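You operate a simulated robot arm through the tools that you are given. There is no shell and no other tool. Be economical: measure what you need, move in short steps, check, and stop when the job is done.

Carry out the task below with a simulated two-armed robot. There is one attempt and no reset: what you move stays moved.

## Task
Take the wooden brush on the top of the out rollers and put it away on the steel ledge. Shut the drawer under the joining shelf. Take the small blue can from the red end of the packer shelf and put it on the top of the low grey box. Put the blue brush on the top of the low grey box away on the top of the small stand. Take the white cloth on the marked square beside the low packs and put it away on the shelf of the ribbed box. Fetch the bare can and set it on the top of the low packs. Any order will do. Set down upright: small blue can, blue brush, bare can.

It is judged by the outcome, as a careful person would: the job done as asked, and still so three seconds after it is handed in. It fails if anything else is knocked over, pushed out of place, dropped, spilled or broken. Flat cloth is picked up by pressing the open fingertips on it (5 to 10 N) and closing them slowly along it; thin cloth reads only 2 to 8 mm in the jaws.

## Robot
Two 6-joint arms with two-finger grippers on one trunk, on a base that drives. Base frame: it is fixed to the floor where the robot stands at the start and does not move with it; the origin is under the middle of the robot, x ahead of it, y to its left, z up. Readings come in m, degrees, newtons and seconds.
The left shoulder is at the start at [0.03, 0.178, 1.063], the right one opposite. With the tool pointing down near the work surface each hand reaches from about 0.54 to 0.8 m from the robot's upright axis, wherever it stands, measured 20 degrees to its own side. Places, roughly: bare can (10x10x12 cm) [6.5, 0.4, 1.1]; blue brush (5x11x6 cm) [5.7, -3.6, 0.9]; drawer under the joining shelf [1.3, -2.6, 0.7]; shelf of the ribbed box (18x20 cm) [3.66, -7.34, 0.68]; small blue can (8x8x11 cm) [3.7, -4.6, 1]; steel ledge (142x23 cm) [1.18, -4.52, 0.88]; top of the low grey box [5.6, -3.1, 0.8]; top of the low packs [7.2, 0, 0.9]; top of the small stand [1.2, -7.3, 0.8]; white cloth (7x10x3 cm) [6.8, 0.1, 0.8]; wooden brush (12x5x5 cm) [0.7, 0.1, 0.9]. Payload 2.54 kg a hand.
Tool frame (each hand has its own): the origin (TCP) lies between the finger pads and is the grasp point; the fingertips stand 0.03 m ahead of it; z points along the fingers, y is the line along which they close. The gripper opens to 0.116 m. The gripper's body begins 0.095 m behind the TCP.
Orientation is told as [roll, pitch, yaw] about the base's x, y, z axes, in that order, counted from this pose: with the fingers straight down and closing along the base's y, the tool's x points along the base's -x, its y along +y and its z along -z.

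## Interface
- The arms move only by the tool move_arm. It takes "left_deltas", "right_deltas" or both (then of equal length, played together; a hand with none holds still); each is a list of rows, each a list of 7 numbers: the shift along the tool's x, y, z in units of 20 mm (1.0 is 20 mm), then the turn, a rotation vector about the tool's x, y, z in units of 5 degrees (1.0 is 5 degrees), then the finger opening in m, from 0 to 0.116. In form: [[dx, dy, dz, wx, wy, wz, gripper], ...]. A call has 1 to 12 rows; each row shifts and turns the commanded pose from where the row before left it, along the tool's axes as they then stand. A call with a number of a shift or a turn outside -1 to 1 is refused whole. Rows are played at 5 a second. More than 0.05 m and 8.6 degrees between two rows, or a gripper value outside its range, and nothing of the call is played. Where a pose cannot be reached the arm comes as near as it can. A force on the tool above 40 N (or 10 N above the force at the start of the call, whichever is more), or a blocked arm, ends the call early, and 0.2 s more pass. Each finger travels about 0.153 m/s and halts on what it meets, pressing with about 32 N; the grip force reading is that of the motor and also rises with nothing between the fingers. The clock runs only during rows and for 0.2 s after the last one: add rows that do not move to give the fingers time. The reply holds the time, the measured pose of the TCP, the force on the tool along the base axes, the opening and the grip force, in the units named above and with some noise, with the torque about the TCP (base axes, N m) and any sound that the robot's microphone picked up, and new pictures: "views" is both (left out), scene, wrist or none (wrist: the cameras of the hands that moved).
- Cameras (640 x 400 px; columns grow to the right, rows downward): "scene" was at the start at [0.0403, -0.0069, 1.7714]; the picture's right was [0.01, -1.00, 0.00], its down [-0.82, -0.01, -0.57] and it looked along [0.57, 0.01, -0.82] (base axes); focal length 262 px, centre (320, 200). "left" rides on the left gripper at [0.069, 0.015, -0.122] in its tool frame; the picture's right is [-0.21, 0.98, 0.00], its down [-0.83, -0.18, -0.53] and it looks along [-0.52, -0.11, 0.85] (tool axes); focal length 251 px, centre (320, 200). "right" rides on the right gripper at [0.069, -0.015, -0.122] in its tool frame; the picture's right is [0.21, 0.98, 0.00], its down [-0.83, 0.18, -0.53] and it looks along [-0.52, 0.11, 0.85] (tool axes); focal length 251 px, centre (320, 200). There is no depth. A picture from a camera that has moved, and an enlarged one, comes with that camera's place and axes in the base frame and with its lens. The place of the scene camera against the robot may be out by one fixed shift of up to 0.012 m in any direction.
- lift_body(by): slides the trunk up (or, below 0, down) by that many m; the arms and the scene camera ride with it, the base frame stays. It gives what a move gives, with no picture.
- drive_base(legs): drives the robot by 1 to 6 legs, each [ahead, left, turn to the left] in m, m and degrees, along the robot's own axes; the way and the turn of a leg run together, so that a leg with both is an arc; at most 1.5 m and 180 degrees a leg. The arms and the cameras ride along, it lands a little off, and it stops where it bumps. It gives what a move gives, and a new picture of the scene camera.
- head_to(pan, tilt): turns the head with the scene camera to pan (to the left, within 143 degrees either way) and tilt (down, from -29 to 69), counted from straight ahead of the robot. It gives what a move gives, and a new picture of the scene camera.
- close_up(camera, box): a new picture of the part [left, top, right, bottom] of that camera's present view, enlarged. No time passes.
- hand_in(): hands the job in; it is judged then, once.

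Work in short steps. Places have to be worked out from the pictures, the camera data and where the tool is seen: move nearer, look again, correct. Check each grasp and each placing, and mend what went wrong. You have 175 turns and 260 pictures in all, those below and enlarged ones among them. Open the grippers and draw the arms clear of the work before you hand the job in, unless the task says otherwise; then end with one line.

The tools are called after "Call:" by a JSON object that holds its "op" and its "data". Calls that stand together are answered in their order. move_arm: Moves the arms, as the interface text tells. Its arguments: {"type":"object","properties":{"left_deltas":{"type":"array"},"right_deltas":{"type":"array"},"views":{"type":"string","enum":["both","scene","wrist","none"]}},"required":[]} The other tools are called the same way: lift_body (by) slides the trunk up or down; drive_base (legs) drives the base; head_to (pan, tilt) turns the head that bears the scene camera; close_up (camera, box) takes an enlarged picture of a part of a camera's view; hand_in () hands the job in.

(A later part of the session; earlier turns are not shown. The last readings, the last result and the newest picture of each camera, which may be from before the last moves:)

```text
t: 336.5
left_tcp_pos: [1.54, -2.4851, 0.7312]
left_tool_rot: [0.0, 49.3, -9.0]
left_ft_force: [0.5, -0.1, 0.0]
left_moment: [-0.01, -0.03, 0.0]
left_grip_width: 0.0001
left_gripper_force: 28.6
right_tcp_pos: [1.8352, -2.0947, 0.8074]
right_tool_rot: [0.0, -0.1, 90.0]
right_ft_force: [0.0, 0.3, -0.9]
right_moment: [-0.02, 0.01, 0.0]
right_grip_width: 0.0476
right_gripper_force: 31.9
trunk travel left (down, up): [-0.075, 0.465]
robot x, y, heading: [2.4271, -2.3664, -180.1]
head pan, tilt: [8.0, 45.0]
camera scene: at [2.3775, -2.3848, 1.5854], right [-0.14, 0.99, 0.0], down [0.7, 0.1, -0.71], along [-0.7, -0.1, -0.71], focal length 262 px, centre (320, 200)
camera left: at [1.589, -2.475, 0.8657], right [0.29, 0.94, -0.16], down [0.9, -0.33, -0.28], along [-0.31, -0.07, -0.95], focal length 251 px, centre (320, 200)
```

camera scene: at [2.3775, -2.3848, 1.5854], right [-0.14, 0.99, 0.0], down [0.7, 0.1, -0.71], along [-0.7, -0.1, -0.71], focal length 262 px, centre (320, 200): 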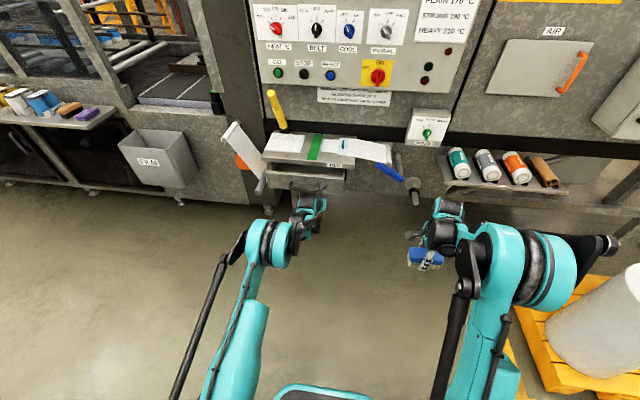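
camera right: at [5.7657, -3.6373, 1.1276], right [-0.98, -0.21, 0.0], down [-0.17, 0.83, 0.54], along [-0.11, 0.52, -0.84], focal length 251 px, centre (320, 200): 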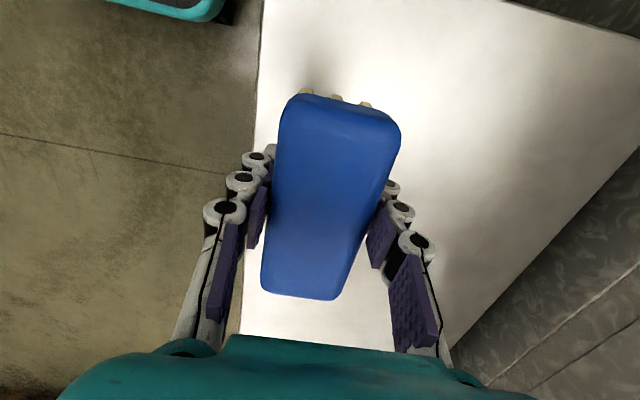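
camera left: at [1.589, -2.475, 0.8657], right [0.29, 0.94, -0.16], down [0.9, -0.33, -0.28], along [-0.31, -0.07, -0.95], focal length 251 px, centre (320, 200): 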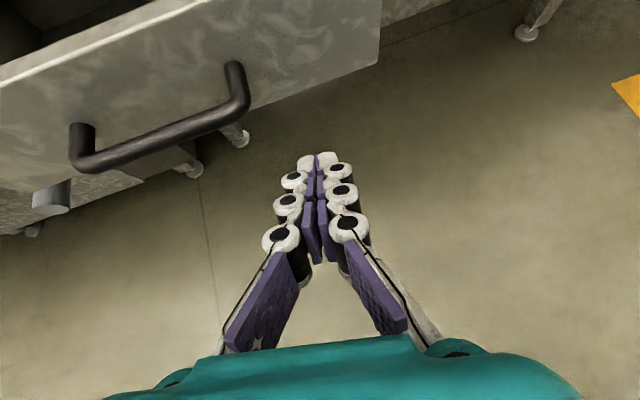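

Fingertips are right of the handle. I push straight forward until it stops.

Call:
{"op": "move_arm", "data": {"left_deltas": [[0.484, -0.116, 0.561, 0, 0, 0, 0.0], [0.484, -0.116, 0.561, 0, 0, 0, 0.0], [0.484, -0.116, 0.561, 0, 0, 0, 0.0], [0.484, -0.116, 0.561, 0, 0, 0, 0.0], [0.484, -0.116, 0.561, 0, 0, 0, 0.0], [0.484, -0.116, 0.561, 0, 0, 0, 0.0], [0.484, -0.116, 0.561, 0, 0, 0, 0.0], [0.484, -0.116, 0.561, 0, 0, 0, 0.0], [0.484, -0.116, 0.561, 0, 0, 0, 0.0], [0.484, -0.116, 0.561, 0, 0, 0, 0.0]], "views": "both"}}

```text
t: 338.7
left_tcp_pos: [1.468, -2.4864, 0.7706]
left_tool_rot: [0.0, 49.3, -9.1]
left_ft_force: [0.3, -0.7, 0.4]
left_moment: [0.0, 0.0, -0.04]
left_grip_width: 0.0002
left_gripper_force: 28.6
left hand out of reach, approached as far as the arm can: row 4, 5, 6, 7, 8, 9, 10
right_tcp_pos: [1.8355, -2.0962, 0.8073]
right_tool_rot: [-0.1, -0.1, 90.0]
right_ft_force: [0.0, -0.4, -0.8]
right_moment: [0.02, 0.01, -0.01]
right_grip_width: 0.0475
right_gripper_force: 32.5
trunk travel left (down, up): [-0.075, 0.465]
robot x, y, heading: [2.4312, -2.3661, -180.0]
head pan, tilt: [8.0, 45.0]
camera scene: at [2.3778, -2.3848, 1.5855], right [-0.14, 0.99, 0.0], down [0.7, 0.1, -0.71], along [-0.7, -0.1, -0.71], focal length 262 px, centre (320, 200)
camera left: at [1.5182, -2.4775, 0.9035], right [0.29, 0.94, -0.16], down [0.9, -0.33, -0.28], along [-0.31, -0.07, -0.95], focal length 251 px, centre (320, 200)
```

scene: 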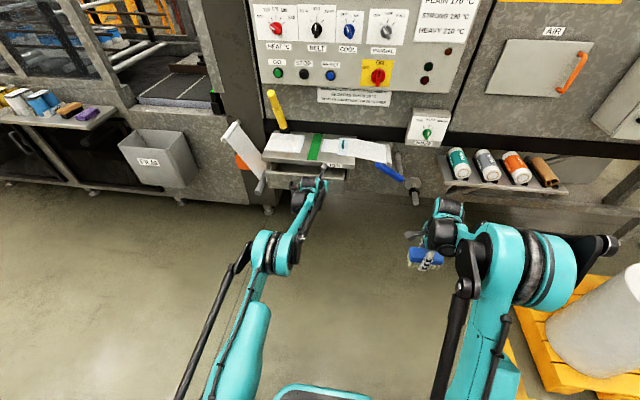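
left: 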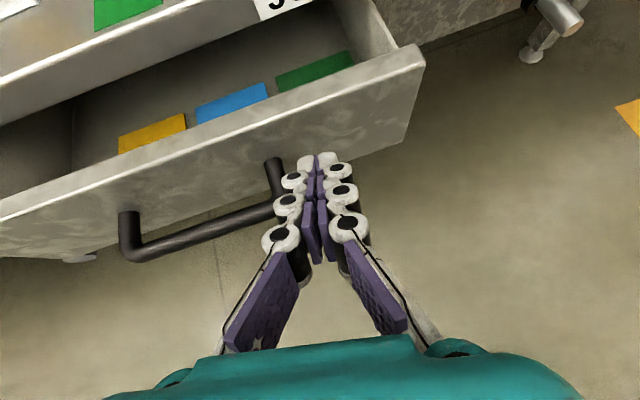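

The arm is at full stretch. I pull the hand back and down a bit, drive 0.1 m closer, then push again.

Call:
{"op": "move_arm", "data": {"left_deltas": [[-0.99, 0.135, -0.29, 0, 0, 0, 0.0], [-0.99, 0.135, -0.29, 0, 0, 0, 0.0], [-0.99, 0.135, -0.29, 0, 0, 0, 0.0], [-0.99, 0.135, -0.29, 0, 0, 0, 0.0]], "views": "none"}}

Call:
{"op": "drive_base", "data": {"legs": [[0.12, 0, 0]]}}

Call:
{"op": "move_arm", "data": {"left_deltas": [[0.484, -0.116, 0.561, 0, 0, 0, 0.0], [0.484, -0.116, 0.561, 0, 0, 0, 0.0], [0.484, -0.116, 0.561, 0, 0, 0, 0.0], [0.484, -0.116, 0.561, 0, 0, 0, 0.0], [0.484, -0.116, 0.561, 0, 0, 0, 0.0], [0.484, -0.116, 0.561, 0, 0, 0, 0.0], [0.484, -0.116, 0.561, 0, 0, 0, 0.0]], "views": "both"}}

```text
t: 339.7
left_tcp_pos: [1.5365, -2.4864, 0.7264]
left_tool_rot: [0.0, 49.2, -8.9]
left_ft_force: [-0.6, 0.1, 0.2]
left_moment: [-0.02, 0.03, 0.03]
left_grip_width: 0.0
left_gripper_force: 28.7
right_tcp_pos: [1.8358, -2.0949, 0.8074]
right_tool_rot: [-0.1, 0.0, 90.0]
right_ft_force: [0.0, -0.2, -1.3]
right_moment: [0.01, 0.01, -0.01]
right_grip_width: 0.0475
right_gripper_force: 31.9
trunk travel left (down, up): [-0.075, 0.465]
robot x, y, heading: [2.4288, -2.3662, -179.7]
head pan, tilt: [8.0, 45.0]
```

```text
t: 340.9
left_tcp_pos: [1.4168, -2.4863, 0.7259]
left_tool_rot: [0.0, 49.2, -9.0]
left_ft_force: [-0.9, -0.1, -1.4]
left_moment: [0.02, 0.02, 0.03]
left_grip_width: 0.0
left_gripper_force: 28.3
right_tcp_pos: [1.7156, -2.0928, 0.8062]
right_tool_rot: [0.0, -0.1, 89.9]
right_ft_force: [0.2, 0.0, -0.9]
right_moment: [-0.01, -0.03, 0.0]
right_grip_width: 0.0475
right_gripper_force: 32.0
trunk travel left (down, up): [-0.075, 0.465]
robot x, y, heading: [2.3121, -2.367, 179.9]
head pan, tilt: [8.0, 45.0]
camera scene: at [2.2562, -2.3847, 1.5854], right [-0.14, 0.99, 0.0], down [0.7, 0.1, -0.71], along [-0.7, -0.1, -0.71], focal length 262 px, centre (320, 200)
```

scene: 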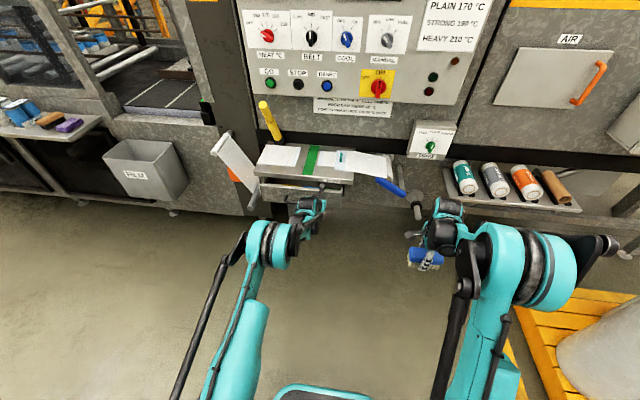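

```text
t: 342.5
left_tcp_pos: [1.359, -2.4856, 0.7523]
left_tool_rot: [0.0, 49.4, -9.0]
left_ft_force: [1.9, 0.1, 0.3]
left_moment: [0.01, -0.05, 0.01]
left_grip_width: 0.0002
left_gripper_force: 28.2
left hand out of reach, approached as far as the arm can: row 4, 5, 6, 7
right_tcp_pos: [1.7161, -2.0934, 0.8071]
right_tool_rot: [-0.1, -0.1, 89.8]
right_ft_force: [0.2, -0.2, -1.6]
right_moment: [-0.02, 0.04, -0.02]
right_grip_width: 0.0476
right_gripper_force: 32.4
trunk travel left (down, up): [-0.075, 0.465]
robot x, y, heading: [2.3121, -2.365, 180.0]
head pan, tilt: [8.0, 45.0]
camera scene: at [2.2581, -2.3847, 1.5855], right [-0.14, 0.99, 0.0], down [0.7, 0.1, -0.71], along [-0.7, -0.1, -0.71], focal length 262 px, centre (320, 200)
camera left: at [1.4074, -2.4778, 0.885], right [0.29, 0.94, -0.16], down [0.9, -0.33, -0.28], along [-0.31, -0.07, -0.95], focal length 251 px, centre (320, 200)
```

scene: 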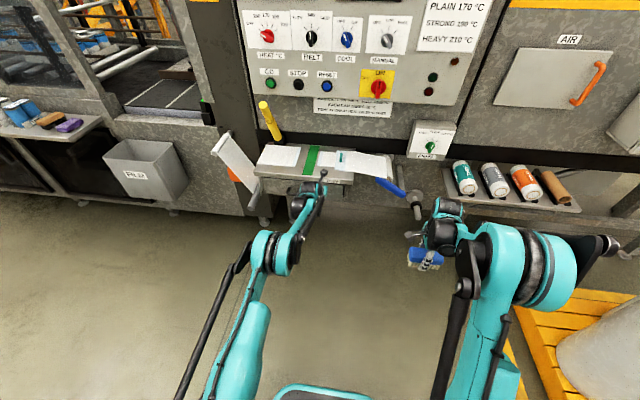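
left: 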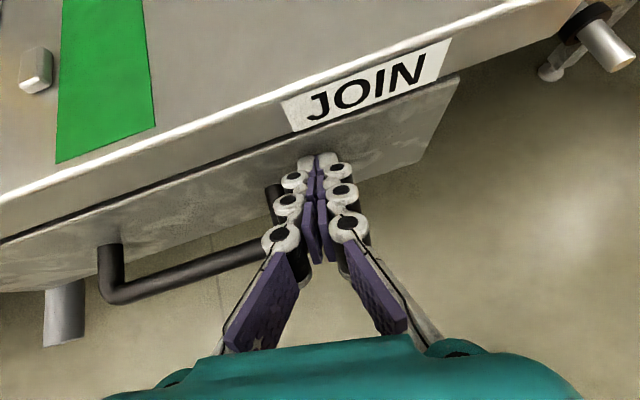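

The drawer slid in nearly flush under the shelf. I push a little more by driving 4 cm to reach its stop.

Call:
{"op": "drive_base", "data": {"legs": [[0.04, 0, 0]]}}

Call:
{"op": "move_arm", "data": {"left_deltas": [[0, 0, 0, 0, 0, 0, 0.0]], "views": "wrist"}}

```text
t: 343.4
left_tcp_pos: [1.3432, -2.4856, 0.7553]
left_tool_rot: [0.2, 48.6, -8.8]
left_ft_force: [24.1, -0.9, 15.6]
left_moment: [-0.05, 0.13, 0.1]
left_grip_width: 0.0
left_gripper_force: 28.2
right_tcp_pos: [1.6978, -2.095, 0.8082]
right_tool_rot: [0.3, -0.1, 90.0]
right_ft_force: [-0.5, -0.6, -1.2]
right_moment: [0.03, -0.01, 0.03]
right_grip_width: 0.0476
right_gripper_force: 32.2
trunk travel left (down, up): [-0.075, 0.465]
robot x, y, heading: [2.2904, -2.3655, -179.9]
head pan, tilt: [8.0, 45.0]
stopped in leg 1: the force on the tool passed its limit at 138 N (the readings are from after the stop); the commanded pose is now the measured one
camera scene: at [2.2434, -2.3846, 1.5856], right [-0.14, 0.99, 0.0], down [0.7, 0.1, -0.71], along [-0.7, -0.1, -0.7], focal length 262 px, centre (320, 200)
```

scene: 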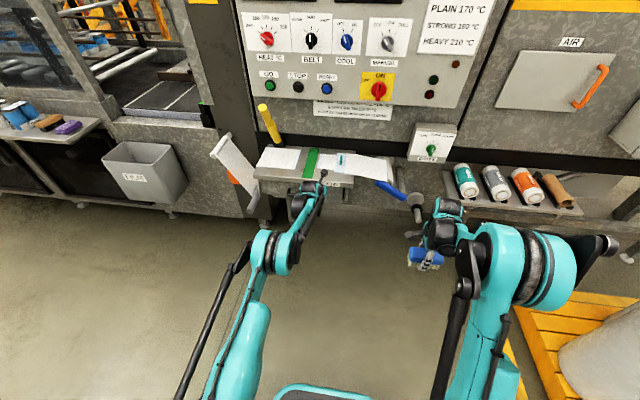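

```text
t: 343.8
left_tcp_pos: [1.3432, -2.4868, 0.755]
left_tool_rot: [0.2, 48.5, -9.1]
left_ft_force: [29.6, -0.5, 11.6]
left_moment: [-0.04, 0.09, 0.15]
left_grip_width: 0.0001
left_gripper_force: 28.8
right_tcp_pos: [1.6981, -2.094, 0.8079]
right_tool_rot: [0.3, -0.2, 89.9]
right_ft_force: [0.2, -0.2, -2.4]
right_moment: [-0.02, 0.01, -0.02]
right_grip_width: 0.0474
right_gripper_force: 31.8
trunk travel left (down, up): [-0.075, 0.465]
robot x, y, heading: [2.2928, -2.3683, -180.1]
head pan, tilt: [8.0, 45.0]
camera left: at [1.3914, -2.478, 0.8876], right [0.29, 0.94, -0.16], down [0.91, -0.33, -0.27], along [-0.3, -0.07, -0.95], focal length 251 px, centre (320, 200)
```

left: 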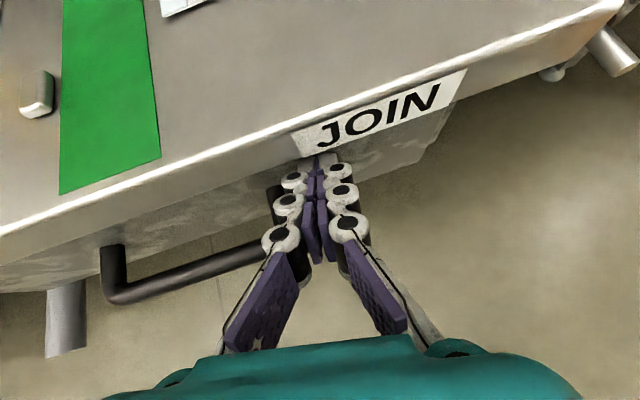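

Firm stop. I back off and look whether the drawer is fully shut.

Call:
{"op": "drive_base", "data": {"legs": [[-0.35, 0, 0]]}}

Call:
{"op": "close_up", "data": {"camera": "scene", "box": [230, 110, 430, 235]}}

Call:
{"op": "move_arm", "data": {"left_deltas": [[0, 0, 0, 0, 0, 0, 0.0]], "views": "wrist"}}

```text
t: 346.0
left_tcp_pos: [1.6911, -2.4877, 0.752]
left_tool_rot: [0.2, 48.5, -9.0]
left_ft_force: [0.4, 0.6, 0.3]
left_moment: [0.0, 0.0, -0.01]
left_grip_width: 0.0001
left_gripper_force: 28.8
right_tcp_pos: [2.0445, -2.0948, 0.8059]
right_tool_rot: [0.1, -0.1, 90.0]
right_ft_force: [-0.1, 0.8, -1.6]
right_moment: [0.01, 0.03, 0.0]
right_grip_width: 0.0472
right_gripper_force: 31.7
trunk travel left (down, up): [-0.075, 0.465]
robot x, y, heading: [2.6403, -2.3666, -180.0]
head pan, tilt: [8.0, 45.0]
camera scene: at [2.5888, -2.3847, 1.5855], right [-0.14, 0.99, 0.0], down [0.7, 0.1, -0.71], along [-0.7, -0.1, -0.71], focal length 262 px, centre (320, 200)
```

scene: 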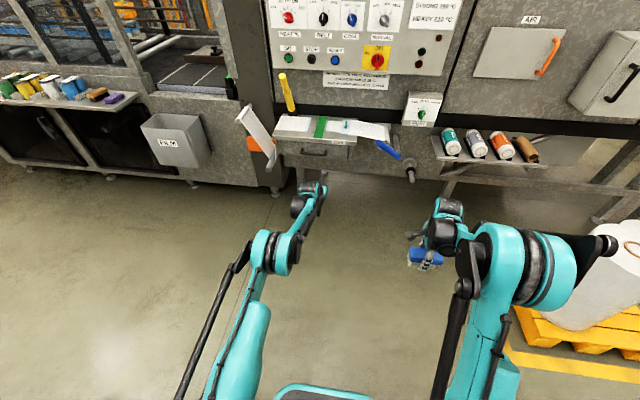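

```text
3.20 times, centred on (330, 172) of scene
camera zoom: at [2.5888, -2.3847, 1.5855], right [-0.14, 0.99, 0.0], down [0.7, 0.1, -0.71], along [-0.7, -0.1, -0.71], focal length 839 px, centre (288, 288)
```

zoom: 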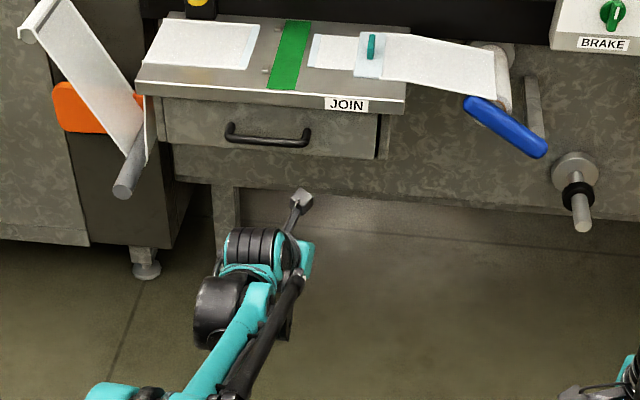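

```text
t: 346.4
left_tcp_pos: [1.6902, -2.4867, 0.7519]
left_tool_rot: [0.2, 48.6, -9.0]
left_ft_force: [-0.1, -0.6, 0.7]
left_moment: [0.01, 0.0, -0.01]
left_grip_width: 0.0001
left_gripper_force: 28.7
right_tcp_pos: [2.0445, -2.0939, 0.8076]
right_tool_rot: [0.1, -0.1, 90.1]
right_ft_force: [0.0, -0.9, -1.0]
right_moment: [-0.01, 0.0, 0.0]
right_grip_width: 0.0479
right_gripper_force: 31.9
trunk travel left (down, up): [-0.075, 0.465]
robot x, y, heading: [2.6394, -2.3651, -180.0]
head pan, tilt: [8.0, 45.0]
camera left: at [1.7383, -2.4781, 0.8849], right [0.29, 0.94, -0.16], down [0.91, -0.33, -0.26], along [-0.3, -0.07, -0.95], focal length 251 px, centre (320, 200)
```

left: 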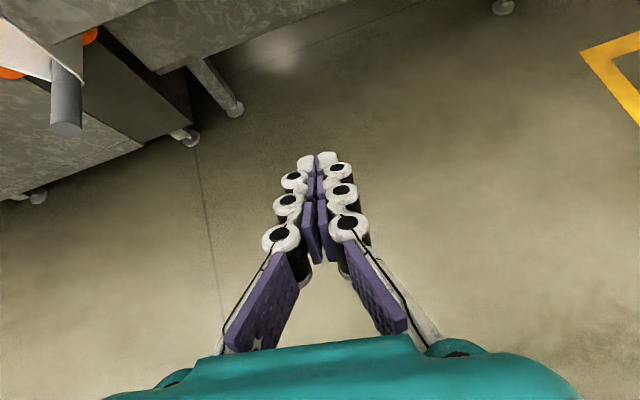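

Call:
{"op": "close_up", "data": {"camera": "scene", "box": [270, 125, 370, 188]}}

```text
6.35 times, centred on (320, 156) of scene
camera zoom: at [2.5881, -2.3847, 1.5855], right [-0.14, 0.99, 0.0], down [0.7, 0.1, -0.71], along [-0.7, -0.1, -0.71], focal length 1664 px, centre (320, 476)
```

zoom: 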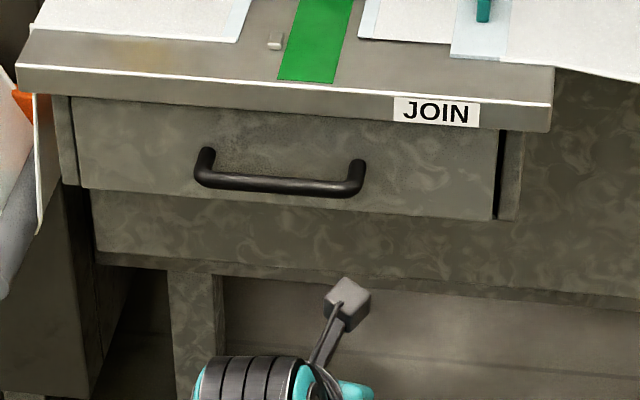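

The drawer is flush and shut. I raise the trunk again and bring the left hand back to vertical, turning it back toward neutral.

Call:
{"op": "lift_body", "data": {"by": 0.2}}

Call:
{"op": "move_arm", "data": {"left_deltas": [[0, 0, -0.5, 0, -1, 0, 0.05], [0, 0, -0.5, 0, -1, 0, 0.05], [0, 0, -0.5, 0, -1, 0, 0.05], [0, 0, -0.5, 0, -1, 0, 0.05], [0, 0, -0.5, 0, -1, 0, 0.05], [0, 0, -0.5, 0, -1, 0, 0.05], [0, 0, -0.5, 0, -1, 0, 0.05], [0, 0, 0, 0, -1, 0, 0.05], [0, 0, 0, 0, -1, 0, 0.05], [0, 0, 0, 0, -0.7, 0, 0.05]], "views": "none"}}

Call:
{"op": "move_arm", "data": {"left_deltas": [[0, 0, 0, 0, 0, 1, 0.05], [0, 0, 0, 0, 0, 1, 0.05], [0, 0, 0, 0, 0, 1, 0.05], [0, 0, 0, 0, 0, 1, 0.05], [0, 0, 0, 0, 0, 1, 0.05], [0, 0, 0, 0, 0, 1, 0.05], [0, 0, 0, 0, 0, 1, 0.05], [0, 0, 0, 0, 0, 1, 0.05], [0, 0, 0, 0, 0, 1, 0.05], [0, 0, 0, 0, 0, 1, 0.05], [0, 0, 0, 0, 0, 1, 0.05], [0, 0, 0, 0, 0, 1, 0.05]], "views": "none"}}

```text
t: 348.6
left_tcp_pos: [1.6903, -2.4868, 0.9509]
left_tool_rot: [0.2, 48.5, -8.9]
left_ft_force: [-0.3, 0.7, -0.6]
left_moment: [-0.01, 0.0, 0.01]
left_grip_width: 0.0003
left_gripper_force: 28.7
right_tcp_pos: [2.0453, -2.0944, 1.0067]
right_tool_rot: [0.0, -0.1, 90.0]
right_ft_force: [0.5, -0.4, -1.3]
right_moment: [-0.03, -0.01, 0.0]
right_grip_width: 0.0477
right_gripper_force: 31.9
trunk travel left (down, up): [-0.275, 0.265]
robot x, y, heading: [2.6414, -2.3627, -179.8]
head pan, tilt: [8.0, 45.0]
```

```text
t: 350.8
left_tcp_pos: [1.832, -2.518, 1.0162]
left_tool_rot: [0.2, -0.1, -9.3]
left_ft_force: [-0.4, 0.4, 0.7]
left_moment: [0.03, 0.02, 0.03]
left_grip_width: 0.0499
left_gripper_force: 0.0
left hand out of reach, approached as far as the arm can: row 4, 5, 6, 7, 8, 9, 10
right_tcp_pos: [2.0451, -2.0944, 1.0078]
right_tool_rot: [0.1, -0.2, 89.9]
right_ft_force: [1.0, -0.2, -1.5]
right_moment: [-0.02, -0.02, -0.01]
right_grip_width: 0.0474
right_gripper_force: 31.9
trunk travel left (down, up): [-0.275, 0.265]
robot x, y, heading: [2.6352, -2.3649, -180.2]
head pan, tilt: [8.0, 45.0]
```

```text
t: 353.4
left_tcp_pos: [1.8316, -2.5168, 1.0163]
left_tool_rot: [0.0, 0.1, -69.2]
left_ft_force: [-0.2, -0.9, 0.0]
left_moment: [0.0, 0.0, -0.01]
left_grip_width: 0.05
left_gripper_force: 0.1
right_tcp_pos: [2.0444, -2.0945, 1.0062]
right_tool_rot: [0.1, 0.0, 90.0]
right_ft_force: [0.4, 0.2, 0.1]
right_moment: [-0.01, 0.04, -0.02]
right_grip_width: 0.0476
right_gripper_force: 31.7
trunk travel left (down, up): [-0.275, 0.265]
robot x, y, heading: [2.6394, -2.3701, -180.1]
head pan, tilt: [8.0, 45.0]
```

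Next: the small stand. I pull the left hand in, then drive south down the aisle.

Call:
{"op": "move_arm", "data": {"left_deltas": [[-0.358, 0.934, 0, 0, 0, 0, 0.05], [-0.358, 0.934, 0, 0, 0, 0, 0.05], [-0.358, 0.934, 0, 0, 0, 0, 0.05], [-0.358, 0.934, 0, 0, 0, 0, 0.05], [-0.358, 0.934, 0, 0, 0, 0, 0.05], [-0.358, 0.934, 0, 0, 0, 0, 0.05], [-0.358, 0.934, 0, 0, 0, 0, 0.05], [-0.358, 0.934, 0, 0, 0, 0, 0.05], [-0.358, 0.934, 0, 0, 0, 0, 0.05], [-0.358, 0.934, 0, 0, 0, 0, 0.05]], "views": "none"}}

Call:
{"op": "head_to", "data": {"pan": -30, "tilt": 25}}

Call:
{"op": "drive_base", "data": {"legs": [[0, 0, 90], [1.4, 0, 0], [1.4, 0, 0], [1.0, 0, 0]]}}

```text
t: 355.6
left_tcp_pos: [2.0333, -2.5184, 1.0167]
left_tool_rot: [0.0, 0.0, -69.2]
left_ft_force: [0.3, -0.3, -0.1]
left_moment: [0.01, -0.02, -0.02]
left_grip_width: 0.05
left_gripper_force: 0.1
right_tcp_pos: [2.0451, -2.0949, 1.0077]
right_tool_rot: [0.1, 0.0, 90.0]
right_ft_force: [0.4, -0.4, -1.3]
right_moment: [-0.05, 0.01, 0.02]
right_grip_width: 0.0475
right_gripper_force: 32.2
trunk travel left (down, up): [-0.275, 0.265]
robot x, y, heading: [2.643, -2.3652, -180.2]
head pan, tilt: [8.0, 45.0]
```

```text
t: 356.6
left_tcp_pos: [2.0322, -2.5175, 1.0155]
left_tool_rot: [0.1, 0.1, -69.1]
left_ft_force: [0.2, 0.2, -0.1]
left_moment: [-0.03, -0.01, -0.01]
left_grip_width: 0.05
left_gripper_force: 0.0
right_tcp_pos: [2.0442, -2.0942, 1.0061]
right_tool_rot: [0.1, -0.1, 90.0]
right_ft_force: [-0.1, -0.3, -1.3]
right_moment: [0.0, 0.01, 0.02]
right_grip_width: 0.0474
right_gripper_force: 31.9
trunk travel left (down, up): [-0.275, 0.265]
robot x, y, heading: [2.6406, -2.3654, -179.9]
head pan, tilt: [-30.0, 25.0]
camera scene: at [2.5883, -2.3274, 1.816], right [0.5, 0.87, 0.0], down [0.37, -0.21, -0.91], along [-0.79, 0.45, -0.42], focal length 262 px, centre (320, 200)
```

scene: 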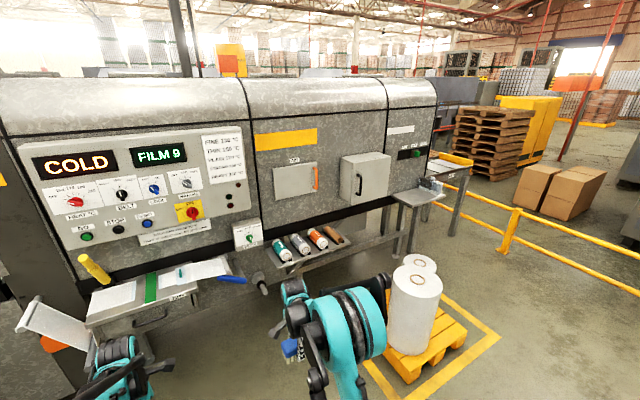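

```text
t: 378.8
left_tcp_pos: [2.7354, -6.7804, 1.0158]
left_tool_rot: [0.1, 0.1, 20.2]
left_ft_force: [-0.4, 0.3, -0.2]
left_moment: [0.0, -0.01, -0.03]
left_grip_width: 0.0501
left_gripper_force: 0.1
right_tcp_pos: [2.3122, -6.7611, 1.0063]
right_tool_rot: [0.1, 0.0, 179.0]
right_ft_force: [0.0, 0.4, -0.5]
right_moment: [-0.01, -0.02, -0.01]
right_grip_width: 0.0475
right_gripper_force: 31.8
trunk travel left (down, up): [-0.275, 0.265]
robot x, y, heading: [2.5916, -6.1692, -91.0]
head pan, tilt: [-30.0, 25.0]
camera scene: at [2.5432, -6.228, 1.816], right [-0.86, 0.51, 0.0], down [0.22, 0.36, -0.91], along [-0.46, -0.78, -0.42], focal length 262 px, centre (320, 200)
```

scene: 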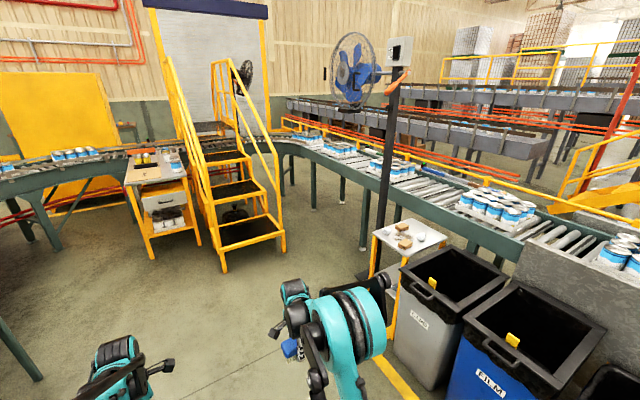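

The small stand is visible beside the fan pole. I zoom in.

Call:
{"op": "close_up", "data": {"camera": "scene", "box": [340, 190, 500, 290]}}

```text
4.00 times, centred on (420, 240) of scene
camera zoom: at [2.5432, -6.228, 1.816], right [-0.86, 0.51, 0.0], down [0.22, 0.36, -0.91], along [-0.46, -0.78, -0.42], focal length 1048 px, centre (-80, 40)
```

zoom: 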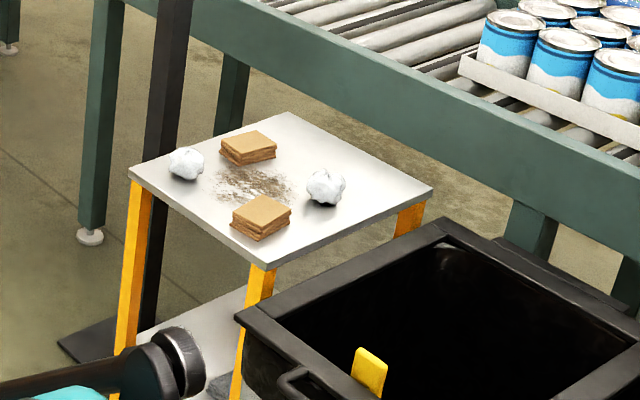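

The far strip of the stand (x 0.98–1.13) is free. I pull the left hand in, then drive to face the stand from the east.

Call:
{"op": "move_arm", "data": {"left_deltas": [[-0.31, 0.85, 0, 0, 0, 0, 0.05], [-0.31, 0.85, 0, 0, 0, 0, 0.05], [-0.31, 0.85, 0, 0, 0, 0, 0.05], [-0.31, 0.85, 0, 0, 0, 0, 0.05], [-0.31, 0.85, 0, 0, 0, 0, 0.05], [-0.31, 0.85, 0, 0, 0, 0, 0.05], [-0.31, 0.85, 0, 0, 0, 0, 0.05], [-0.31, 0.85, 0, 0, 0, 0, 0.05]], "views": "none"}}

Call:
{"op": "drive_base", "data": {"legs": [[1.22, 0, 0], [0, 0, -89], [0.6, 0, 0]]}}

Call:
{"op": "head_to", "data": {"pan": -10, "tilt": 50}}

```text
t: 380.6
left_tcp_pos: [2.736, -6.634, 1.0172]
left_tool_rot: [0.0, 0.0, 20.1]
left_ft_force: [0.2, 0.3, 0.5]
left_moment: [-0.01, 0.0, -0.02]
left_grip_width: 0.05
left_gripper_force: 0.1
right_tcp_pos: [2.3113, -6.7606, 1.0074]
right_tool_rot: [0.1, -0.1, 179.0]
right_ft_force: [0.2, -0.7, 0.5]
right_moment: [0.0, -0.01, 0.01]
right_grip_width: 0.0474
right_gripper_force: 31.9
trunk travel left (down, up): [-0.275, 0.265]
robot x, y, heading: [2.595, -6.1714, -91.0]
head pan, tilt: [-30.0, 25.0]
```

```text
t: 393.6
left_tcp_pos: [1.5005, -7.5276, 1.0169]
left_tool_rot: [0.1, 0.1, -69.7]
left_ft_force: [0.4, -0.6, 0.0]
left_moment: [0.0, -0.04, 0.06]
left_grip_width: 0.0499
left_gripper_force: 0.2
right_tcp_pos: [1.3714, -7.1061, 1.0064]
right_tool_rot: [0.1, -0.2, 89.5]
right_ft_force: [0.0, 0.7, -1.5]
right_moment: [0.01, 0.02, 0.02]
right_grip_width: 0.0476
right_gripper_force: 32.0
trunk travel left (down, up): [-0.275, 0.265]
robot x, y, heading: [1.9596, -7.3809, 179.5]
head pan, tilt: [-30.0, 25.0]
camera scene: at [1.9128, -7.3439, 1.816], right [0.51, 0.86, 0.0], down [0.36, -0.21, -0.91], along [-0.78, 0.46, -0.42], focal length 262 px, centre (320, 200)
```

scene: 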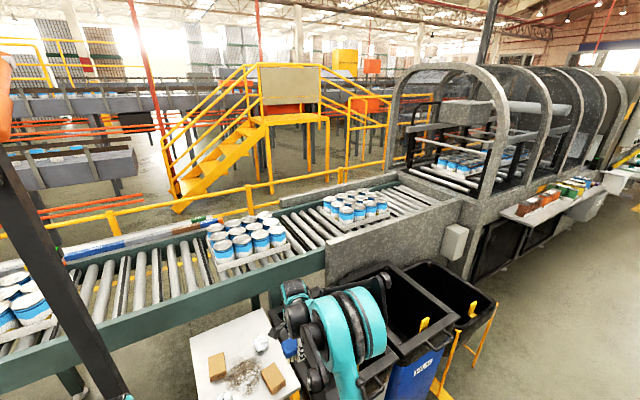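

```text
t: 394.5
left_tcp_pos: [1.5003, -7.5286, 1.0175]
left_tool_rot: [0.0, 0.1, -69.6]
left_ft_force: [-0.6, 0.3, 0.5]
left_moment: [-0.05, -0.02, -0.04]
left_grip_width: 0.0499
left_gripper_force: 0.1
right_tcp_pos: [1.3718, -7.1059, 1.0058]
right_tool_rot: [0.1, -0.2, 89.5]
right_ft_force: [0.4, -0.9, -1.3]
right_moment: [0.01, -0.03, 0.0]
right_grip_width: 0.0475
right_gripper_force: 32.4
trunk travel left (down, up): [-0.275, 0.265]
robot x, y, heading: [1.9633, -7.3834, 179.2]
head pan, tilt: [-10.0, 50.0]
camera scene: at [1.9172, -7.3765, 1.7786], right [0.18, 0.98, 0.0], down [0.75, -0.14, -0.64], along [-0.63, 0.12, -0.77], focal length 262 px, centre (320, 200)
```

scene: 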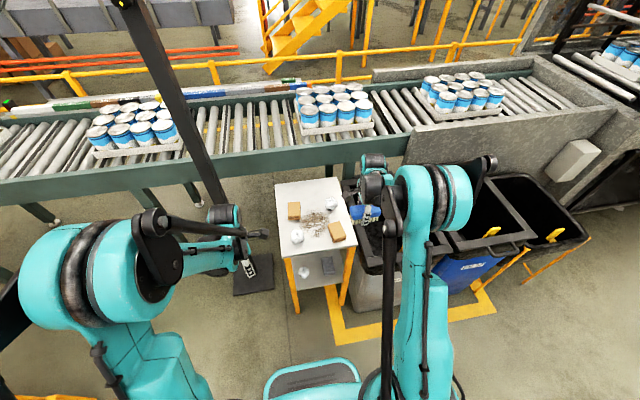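

I drive 0.17 m closer and carry the brush above the free far strip at (1.045, −7.27).

Call:
{"op": "drive_base", "data": {"legs": [[0.17, 0, 0.5]]}}

Call:
{"op": "move_arm", "data": {"right_deltas": [[0.92, 0.86, 0, 0, 0, 0, 0.02], [0.92, 0.86, 0, 0, 0, 0, 0.02], [0.92, 0.86, 0, 0, 0, 0, 0.02], [0.92, 0.86, 0, 0, 0, 0, 0.02], [0.92, 0.86, 0, 0, 0, 0, 0.02], [0.92, 0.86, 0, 0, 0, 0, 0.02], [0.92, 0.86, 0, 0, 0, 0, 0.02], [0.92, 0.86, 0, 0, 0, 0, 0.02], [0.92, 0.86, 0, 0, 0, 0, 0.02]], "views": "both"}}

```text
t: 395.9
left_tcp_pos: [1.3299, -7.5319, 1.0162]
left_tool_rot: [0.0, 0.0, -69.1]
left_ft_force: [0.0, 0.8, 0.1]
left_moment: [0.02, -0.02, 0.02]
left_grip_width: 0.0501
left_gripper_force: 0.0
right_tcp_pos: [1.1987, -7.1105, 1.0065]
right_tool_rot: [-0.1, -0.2, 90.0]
right_ft_force: [0.6, -0.2, -1.7]
right_moment: [-0.02, -0.01, -0.03]
right_grip_width: 0.0473
right_gripper_force: 31.7
trunk travel left (down, up): [-0.275, 0.265]
robot x, y, heading: [1.7946, -7.3797, -180.0]
head pan, tilt: [-10.0, 50.0]
camera scene: at [1.7447, -7.3764, 1.7785], right [0.17, 0.98, 0.0], down [0.76, -0.13, -0.64], along [-0.63, 0.11, -0.77], focal length 262 px, centre (320, 200)
```

scene: 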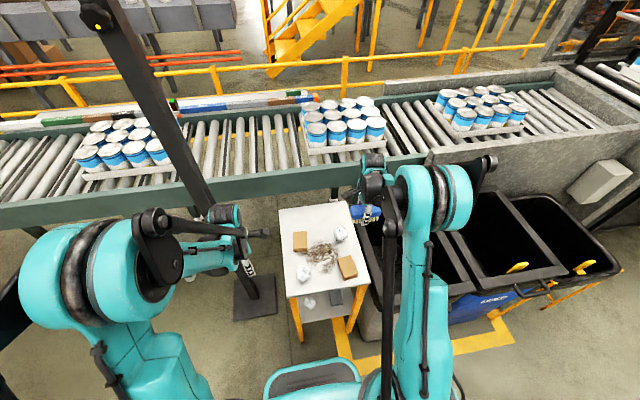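

```text
t: 397.9
left_tcp_pos: [1.3305, -7.5321, 1.0168]
left_tool_rot: [0.1, 0.1, -69.1]
left_ft_force: [0.5, 0.7, -0.1]
left_moment: [0.01, -0.01, 0.0]
left_grip_width: 0.0499
left_gripper_force: 0.0
right_tcp_pos: [1.0445, -7.2775, 1.0054]
right_tool_rot: [0.0, 0.0, 90.0]
right_ft_force: [-0.1, -0.4, -0.9]
right_moment: [0.0, -0.04, 0.01]
right_grip_width: 0.0474
right_gripper_force: 32.3
trunk travel left (down, up): [-0.275, 0.265]
robot x, y, heading: [1.7979, -7.3794, -180.1]
head pan, tilt: [-10.0, 50.0]
camera scene: at [1.7454, -7.3771, 1.7785], right [0.17, 0.98, 0.0], down [0.76, -0.13, -0.64], along [-0.63, 0.11, -0.77], focal length 262 px, centre (320, 200)
camera right: at [1.0585, -7.3467, 1.1264], right [-0.98, -0.21, 0.0], down [-0.18, 0.82, 0.54], along [-0.11, 0.52, -0.84], focal length 251 px, centre (320, 200)
```

scene: 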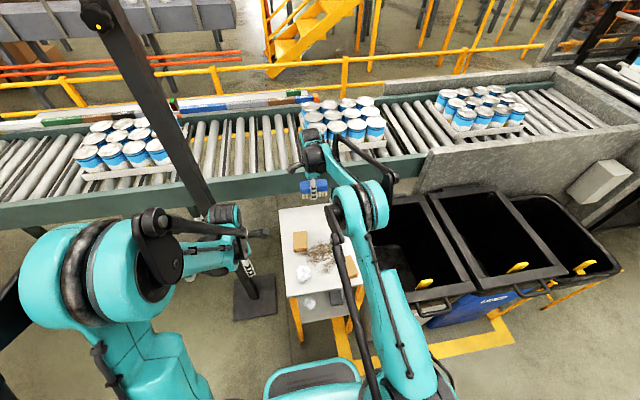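
right: 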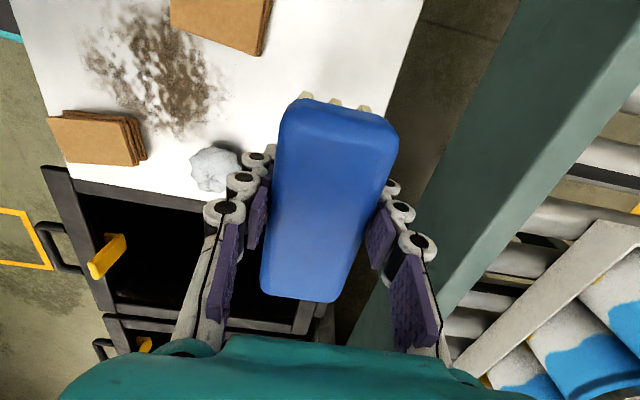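

Strip is clear. I shift slightly outward and lower to near contact.

Call:
{"op": "move_arm", "data": {"right_deltas": [[0, 0.4, 0.5, 0, 0, 0, 0.02], [0, 0, 1, 0, 0, 0, 0.02], [0, 0, 1, 0, 0, 0, 0.02], [0, 0, 1, 0, 0, 0, 0.02], [0, 0, 1, 0, 0, 0, 0.02], [0, 0, 1, 0, 0, 0, 0.02], [0, 0, 0.3, 0, 0, 0, 0.02], [0, 0, 0, 0, 0, 0, 0.02]], "views": "wrist"}}

Call:
{"op": "move_arm", "data": {"right_deltas": [[0, 0, 0.15, 0, 0, 0, 0.02], [0, 0, 0.15, 0, 0, 0, 0.02], [0, 0, 0.15, 0, 0, 0, 0.02], [0, 0, 0, 0, 0, 0, 0.02]], "views": "none"}}

```text
t: 399.8
left_tcp_pos: [1.3306, -7.5327, 1.0157]
left_tool_rot: [0.1, 0.1, -69.1]
left_ft_force: [0.0, 0.2, -0.1]
left_moment: [-0.03, 0.01, 0.0]
left_grip_width: 0.0501
left_gripper_force: 0.1
right_tcp_pos: [1.035, -7.2771, 0.8897]
right_tool_rot: [0.1, -0.1, 90.0]
right_ft_force: [-0.6, -1.0, 0.0]
right_moment: [0.0, -0.01, -0.02]
right_grip_width: 0.0475
right_gripper_force: 32.0
trunk travel left (down, up): [-0.275, 0.265]
robot x, y, heading: [1.7988, -7.3823, -179.8]
head pan, tilt: [-10.0, 50.0]
camera right: at [1.0511, -7.3463, 1.0107], right [-0.98, -0.21, 0.0], down [-0.18, 0.82, 0.54], along [-0.12, 0.52, -0.84], focal length 251 px, centre (320, 200)
```

right: 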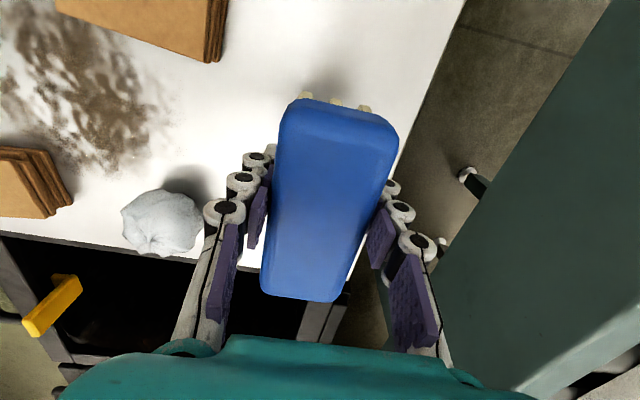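

```text
t: 400.8
left_tcp_pos: [1.3319, -7.5327, 1.0164]
left_tool_rot: [0.2, 0.1, -69.1]
left_ft_force: [0.7, 0.5, 0.5]
left_moment: [-0.02, 0.01, -0.01]
left_grip_width: 0.0503
left_gripper_force: 0.0
right_tcp_pos: [1.0363, -7.2752, 0.8816]
right_tool_rot: [0.2, 0.0, 90.0]
right_ft_force: [0.1, -0.6, -1.1]
right_moment: [-0.01, -0.01, 0.02]
right_grip_width: 0.0476
right_gripper_force: 32.5
trunk travel left (down, up): [-0.275, 0.265]
robot x, y, heading: [1.7955, -7.3878, -180.0]
head pan, tilt: [-10.0, 50.0]
```

Call:
{"op": "move_arm", "data": {"right_deltas": [[0, 0, 0.2, 0, 0, 0, 0.02], [0, 0, 0.2, 0, 0, 0, 0.02], [0, 0, 0.2, 0, 0, 0, 0.02], [0, 0, 0.15, 0, 0, 0, 0.02], [0, 0, 0, 0, 0, 0, 0.02]], "views": "none"}}

Call:
{"op": "move_arm", "data": {"right_deltas": [[0, 0, 0.15, 0, 0, 0, 0.02], [0, 0, 0.15, 0, 0, 0, 0.02], [0, 0, 0, 0, 0, 0, 0.02]], "views": "none"}}

```text
t: 401.9
left_tcp_pos: [1.3317, -7.5333, 1.0178]
left_tool_rot: [0.2, 0.1, -69.0]
left_ft_force: [0.3, 0.1, 0.5]
left_moment: [-0.02, 0.04, 0.01]
left_grip_width: 0.0498
left_gripper_force: 0.1
right_tcp_pos: [1.0357, -7.2763, 0.8678]
right_tool_rot: [0.1, -0.1, 90.0]
right_ft_force: [0.6, -0.8, -1.1]
right_moment: [-0.01, 0.02, -0.02]
right_grip_width: 0.0474
right_gripper_force: 31.6
trunk travel left (down, up): [-0.275, 0.265]
robot x, y, heading: [1.795, -7.3834, -180.1]
head pan, tilt: [-10.0, 50.0]
```

```text
t: 402.8
left_tcp_pos: [1.3311, -7.5322, 1.0163]
left_tool_rot: [0.1, 0.1, -69.1]
left_ft_force: [-0.4, -0.6, -0.9]
left_moment: [-0.01, 0.03, 0.0]
left_grip_width: 0.05
left_gripper_force: 0.0
right_tcp_pos: [1.0358, -7.2759, 0.8614]
right_tool_rot: [0.2, -0.1, 89.9]
right_ft_force: [-0.9, 1.2, -1.7]
right_moment: [0.0, -0.03, 0.03]
right_grip_width: 0.0475
right_gripper_force: 31.6
trunk travel left (down, up): [-0.275, 0.265]
robot x, y, heading: [1.7959, -7.3792, -180.0]
head pan, tilt: [-10.0, 50.0]
```

Call:
{"op": "move_arm", "data": {"right_deltas": [[0, 0, 0.15, 0, 0, 0, 0.02], [0, 0, 0.15, 0, 0, 0, 0.02], [0, 0, 0.15, 0, 0, 0, 0.02], [0, 0, 0, 0, 0, 0, 0.02]], "views": "wrist"}}

Call:
{"op": "move_arm", "data": {"right_deltas": [[0, 0, 0.15, 0, 0, 0, 0.02], [0, 0, 0.15, 0, 0, 0, 0.02], [0, 0, 0, 0, 0, 0, 0.02]], "views": "none"}}

```text
t: 403.8
left_tcp_pos: [1.3313, -7.5331, 1.0174]
left_tool_rot: [0.1, 0.1, -69.1]
left_ft_force: [1.1, 0.3, 0.4]
left_moment: [0.01, 0.03, -0.01]
left_grip_width: 0.0499
left_gripper_force: 0.1
right_tcp_pos: [1.0362, -7.2762, 0.8512]
right_tool_rot: [0.1, -0.1, 90.1]
right_ft_force: [0.4, -0.6, -1.3]
right_moment: [0.0, -0.01, 0.01]
right_grip_width: 0.0475
right_gripper_force: 31.4
trunk travel left (down, up): [-0.275, 0.265]
robot x, y, heading: [1.793, -7.3804, -180.0]
head pan, tilt: [-10.0, 50.0]
camera right: at [1.0516, -7.3455, 0.9721], right [-0.98, -0.21, 0.0], down [-0.18, 0.82, 0.54], along [-0.12, 0.52, -0.84], focal length 251 px, centre (320, 200)
```

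right: 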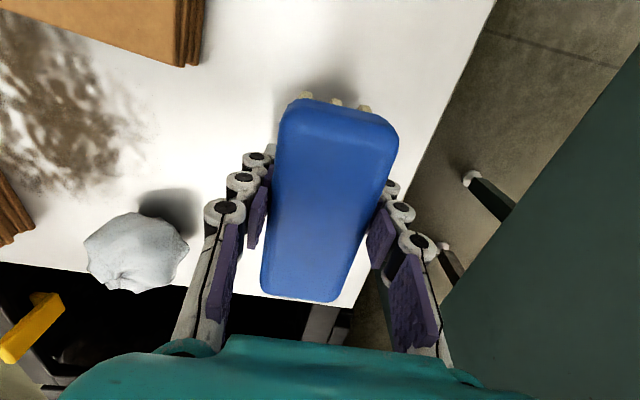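

```text
t: 404.6
left_tcp_pos: [1.3301, -7.5329, 1.0159]
left_tool_rot: [0.1, 0.2, -69.1]
left_ft_force: [-0.3, 0.1, -0.1]
left_moment: [0.01, 0.05, 0.0]
left_grip_width: 0.0499
left_gripper_force: 0.1
right_tcp_pos: [1.0385, -7.2746, 0.8474]
right_tool_rot: [0.3, -0.1, 90.0]
right_ft_force: [0.5, -0.6, -1.4]
right_moment: [-0.02, 0.0, 0.0]
right_grip_width: 0.0474
right_gripper_force: 32.0
right hand out of reach, approached as far as the arm can: row 2
trunk travel left (down, up): [-0.275, 0.265]
robot x, y, heading: [1.7925, -7.3822, -179.8]
head pan, tilt: [-10.0, 50.0]
```

The arm is at its reach limit, so I lower the trunk in small steps to bring it into contact.

Call:
{"op": "lift_body", "data": {"by": -0.012}}

Call:
{"op": "lift_body", "data": {"by": -0.005}}

```text
t: 405.1
left_tcp_pos: [1.3323, -7.5333, 1.0046]
left_tool_rot: [0.2, 0.1, -69.0]
left_ft_force: [-0.2, -0.6, -0.1]
left_moment: [0.01, 0.0, 0.01]
left_grip_width: 0.0499
left_gripper_force: 0.0
right_tcp_pos: [1.0389, -7.2769, 0.8363]
right_tool_rot: [0.2, -0.1, 90.0]
right_ft_force: [-0.1, -0.2, -1.8]
right_moment: [-0.04, 0.0, 0.03]
right_grip_width: 0.0478
right_gripper_force: 32.0
trunk travel left (down, up): [-0.263, 0.277]
robot x, y, heading: [1.7919, -7.3799, -179.8]
head pan, tilt: [-10.0, 50.0]
```

```text
t: 405.7
left_tcp_pos: [1.332, -7.5327, 1.0]
left_tool_rot: [0.0, 0.1, -69.3]
left_ft_force: [0.2, 0.0, -0.2]
left_moment: [-0.03, 0.03, 0.01]
left_grip_width: 0.0499
left_gripper_force: 0.1
right_tcp_pos: [1.0383, -7.2757, 0.8311]
right_tool_rot: [0.3, -0.1, 90.0]
right_ft_force: [0.4, 0.3, -0.6]
right_moment: [0.0, 0.0, 0.0]
right_grip_width: 0.0474
right_gripper_force: 32.1
trunk travel left (down, up): [-0.258, 0.282]
robot x, y, heading: [1.7947, -7.3815, -180.0]
head pan, tilt: [-10.0, 50.0]
```

Call:
{"op": "lift_body", "data": {"by": -0.006}}

Call:
{"op": "lift_body", "data": {"by": -0.006}}

Call:
{"op": "lift_body", "data": {"by": -0.006}}

```text
t: 406.2
left_tcp_pos: [1.3318, -7.5336, 0.9938]
left_tool_rot: [0.0, 0.1, -69.0]
left_ft_force: [0.6, 0.4, 0.0]
left_moment: [-0.01, -0.02, -0.01]
left_grip_width: 0.0498
left_gripper_force: 0.0
right_tcp_pos: [1.038, -7.2747, 0.8283]
right_tool_rot: [0.4, 0.0, 90.0]
right_ft_force: [6.2, -0.6, 17.3]
right_moment: [0.03, -0.52, -0.01]
right_grip_width: 0.0475
right_gripper_force: 32.3
trunk travel left (down, up): [-0.252, 0.288]
robot x, y, heading: [1.7937, -7.3819, -180.4]
head pan, tilt: [-10.0, 50.0]
stopped: the force on the tool passed its limit at 44 N (the readings are from after the stop); the commanded pose is now the measured one
```

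```text
t: 406.6
left_tcp_pos: [1.3328, -7.533, 0.9927]
left_tool_rot: [0.0, 0.0, -69.1]
left_ft_force: [-0.1, 0.2, -0.1]
left_moment: [0.04, -0.03, 0.0]
left_grip_width: 0.0501
left_gripper_force: 0.0
right_tcp_pos: [1.0392, -7.2758, 0.8281]
right_tool_rot: [0.4, -0.1, 89.9]
right_ft_force: [10.6, -0.1, 22.2]
right_moment: [0.01, -0.58, 0.0]
right_grip_width: 0.0477
right_gripper_force: 32.1
trunk travel left (down, up): [-0.249, 0.291]
robot x, y, heading: [1.7917, -7.3837, -180.2]
head pan, tilt: [-10.0, 50.0]
stopped: the force on the tool passed its limit at 48 N (the readings are from after the stop); the commanded pose is now the measured one
```

```text
t: 407.0
left_tcp_pos: [1.3341, -7.534, 0.9898]
left_tool_rot: [-0.1, 0.1, -69.1]
left_ft_force: [0.6, 1.1, -0.5]
left_moment: [0.02, 0.0, -0.02]
left_grip_width: 0.0502
left_gripper_force: 0.1
right_tcp_pos: [1.0387, -7.2759, 0.8282]
right_tool_rot: [0.4, -0.3, 89.9]
right_ft_force: [10.7, -0.3, 22.1]
right_moment: [-0.1, -0.61, -0.02]
right_grip_width: 0.0475
right_gripper_force: 31.6
trunk travel left (down, up): [-0.247, 0.293]
robot x, y, heading: [1.7925, -7.3799, -179.9]
head pan, tilt: [-10.0, 50.0]
stopped: the force on the tool passed its limit at 48 N (the readings are from after the stop); the commanded pose is now the measured one
```

Contact at TCP z≈0.828. I relieve the pressure, open gently and rise straight up with the trunk.

Call:
{"op": "lift_body", "data": {"by": 0.004}}

Call:
{"op": "move_arm", "data": {"right_deltas": [[0, 0, 0, 0, 0, 0, 0.052], [0, 0, 0, 0, 0, 0, 0.06], [0, 0, 0, 0, 0, 0, 0.068], [0, 0, 0, 0, 0, 0, 0.075], [0, 0, 0, 0, 0, 0, 0.075]], "views": "wrist"}}

Call:
{"op": "lift_body", "data": {"by": 0.15}}

Call:
{"op": "move_arm", "data": {"right_deltas": [[0, 0, 0, 0, 0, 0, 0.075]], "views": "both"}}

```text
t: 407.5
left_tcp_pos: [1.3313, -7.5324, 0.9929]
left_tool_rot: [0.0, 0.0, -69.1]
left_ft_force: [-0.4, 0.0, 0.0]
left_moment: [0.0, 0.03, 0.03]
left_grip_width: 0.05
left_gripper_force: 0.0
right_tcp_pos: [1.0363, -7.275, 0.8288]
right_tool_rot: [0.5, -0.1, 89.9]
right_ft_force: [-1.2, 0.1, -0.7]
right_moment: [-0.02, 0.05, -0.02]
right_grip_width: 0.0473
right_gripper_force: 31.9
trunk travel left (down, up): [-0.251, 0.289]
robot x, y, heading: [1.7918, -7.3831, -179.9]
head pan, tilt: [-10.0, 50.0]
```

```text
t: 408.7
left_tcp_pos: [1.3316, -7.5323, 0.9931]
left_tool_rot: [0.1, 0.2, -69.2]
left_ft_force: [-0.5, 0.3, 0.0]
left_moment: [0.01, 0.0, 0.0]
left_grip_width: 0.0502
left_gripper_force: 0.1
right_tcp_pos: [1.0361, -7.2744, 0.831]
right_tool_rot: [0.5, -0.1, 89.9]
right_ft_force: [0.0, -0.4, 0.5]
right_moment: [0.0, -0.01, 0.01]
right_grip_width: 0.0748
right_gripper_force: 0.0
trunk travel left (down, up): [-0.251, 0.289]
robot x, y, heading: [1.7948, -7.3851, -180.2]
head pan, tilt: [-10.0, 50.0]
camera right: at [1.0521, -7.3452, 0.9502], right [-0.98, -0.21, 0.01], down [-0.18, 0.82, 0.54], along [-0.12, 0.52, -0.84], focal length 251 px, centre (320, 200)
```

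right: 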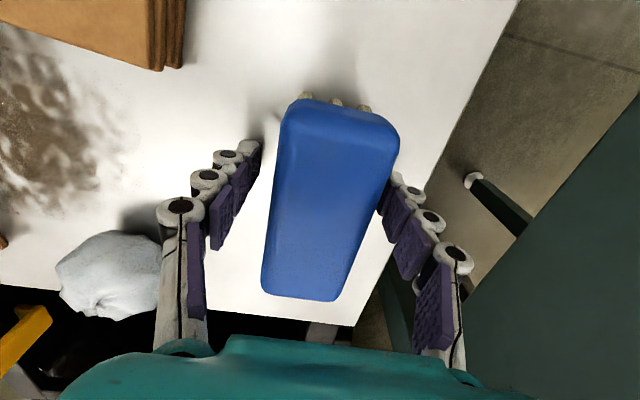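

```text
t: 410.4
left_tcp_pos: [1.3301, -7.5312, 1.1434]
left_tool_rot: [0.1, 0.1, -69.2]
left_ft_force: [0.7, 0.6, -0.3]
left_moment: [0.01, 0.01, -0.02]
left_grip_width: 0.0501
left_gripper_force: 0.1
right_tcp_pos: [1.0357, -7.2743, 0.9808]
right_tool_rot: [0.5, -0.1, 89.8]
right_ft_force: [-0.4, 0.2, 0.8]
right_moment: [-0.01, 0.0, 0.0]
right_grip_width: 0.0749
right_gripper_force: 0.0
trunk travel left (down, up): [-0.401, 0.139]
robot x, y, heading: [1.7953, -7.379, -179.9]
head pan, tilt: [-10.0, 50.0]
```

```text
t: 410.8
left_tcp_pos: [1.3308, -7.5335, 1.1431]
left_tool_rot: [0.0, 0.2, -69.2]
left_ft_force: [-0.3, -0.2, 0.1]
left_moment: [0.01, -0.02, -0.01]
left_grip_width: 0.0499
left_gripper_force: 0.0
right_tcp_pos: [1.037, -7.2767, 0.9807]
right_tool_rot: [0.4, -0.1, 90.0]
right_ft_force: [0.6, -0.5, 0.6]
right_moment: [0.03, -0.03, -0.01]
right_grip_width: 0.0751
right_gripper_force: 0.0
trunk travel left (down, up): [-0.401, 0.139]
robot x, y, heading: [1.7941, -7.383, -180.2]
head pan, tilt: [-10.0, 50.0]
camera scene: at [1.7466, -7.3765, 1.9048], right [0.17, 0.98, 0.0], down [0.75, -0.13, -0.64], along [-0.63, 0.11, -0.77], focal length 262 px, centre (320, 200)
camera right: at [1.0521, -7.3453, 1.1002], right [-0.98, -0.21, 0.01], down [-0.18, 0.82, 0.54], along [-0.12, 0.52, -0.84], focal length 251 px, centre (320, 200)
```

scene: 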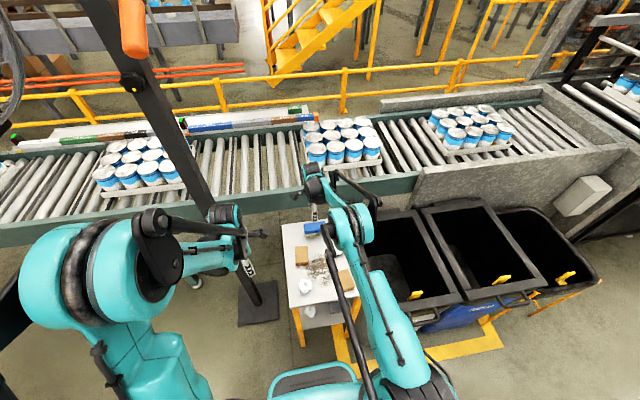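
right: 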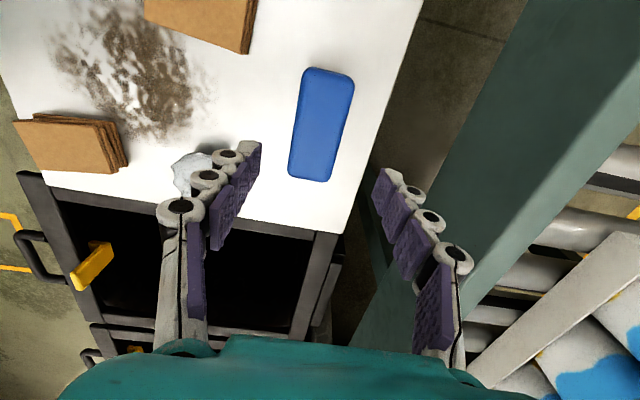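

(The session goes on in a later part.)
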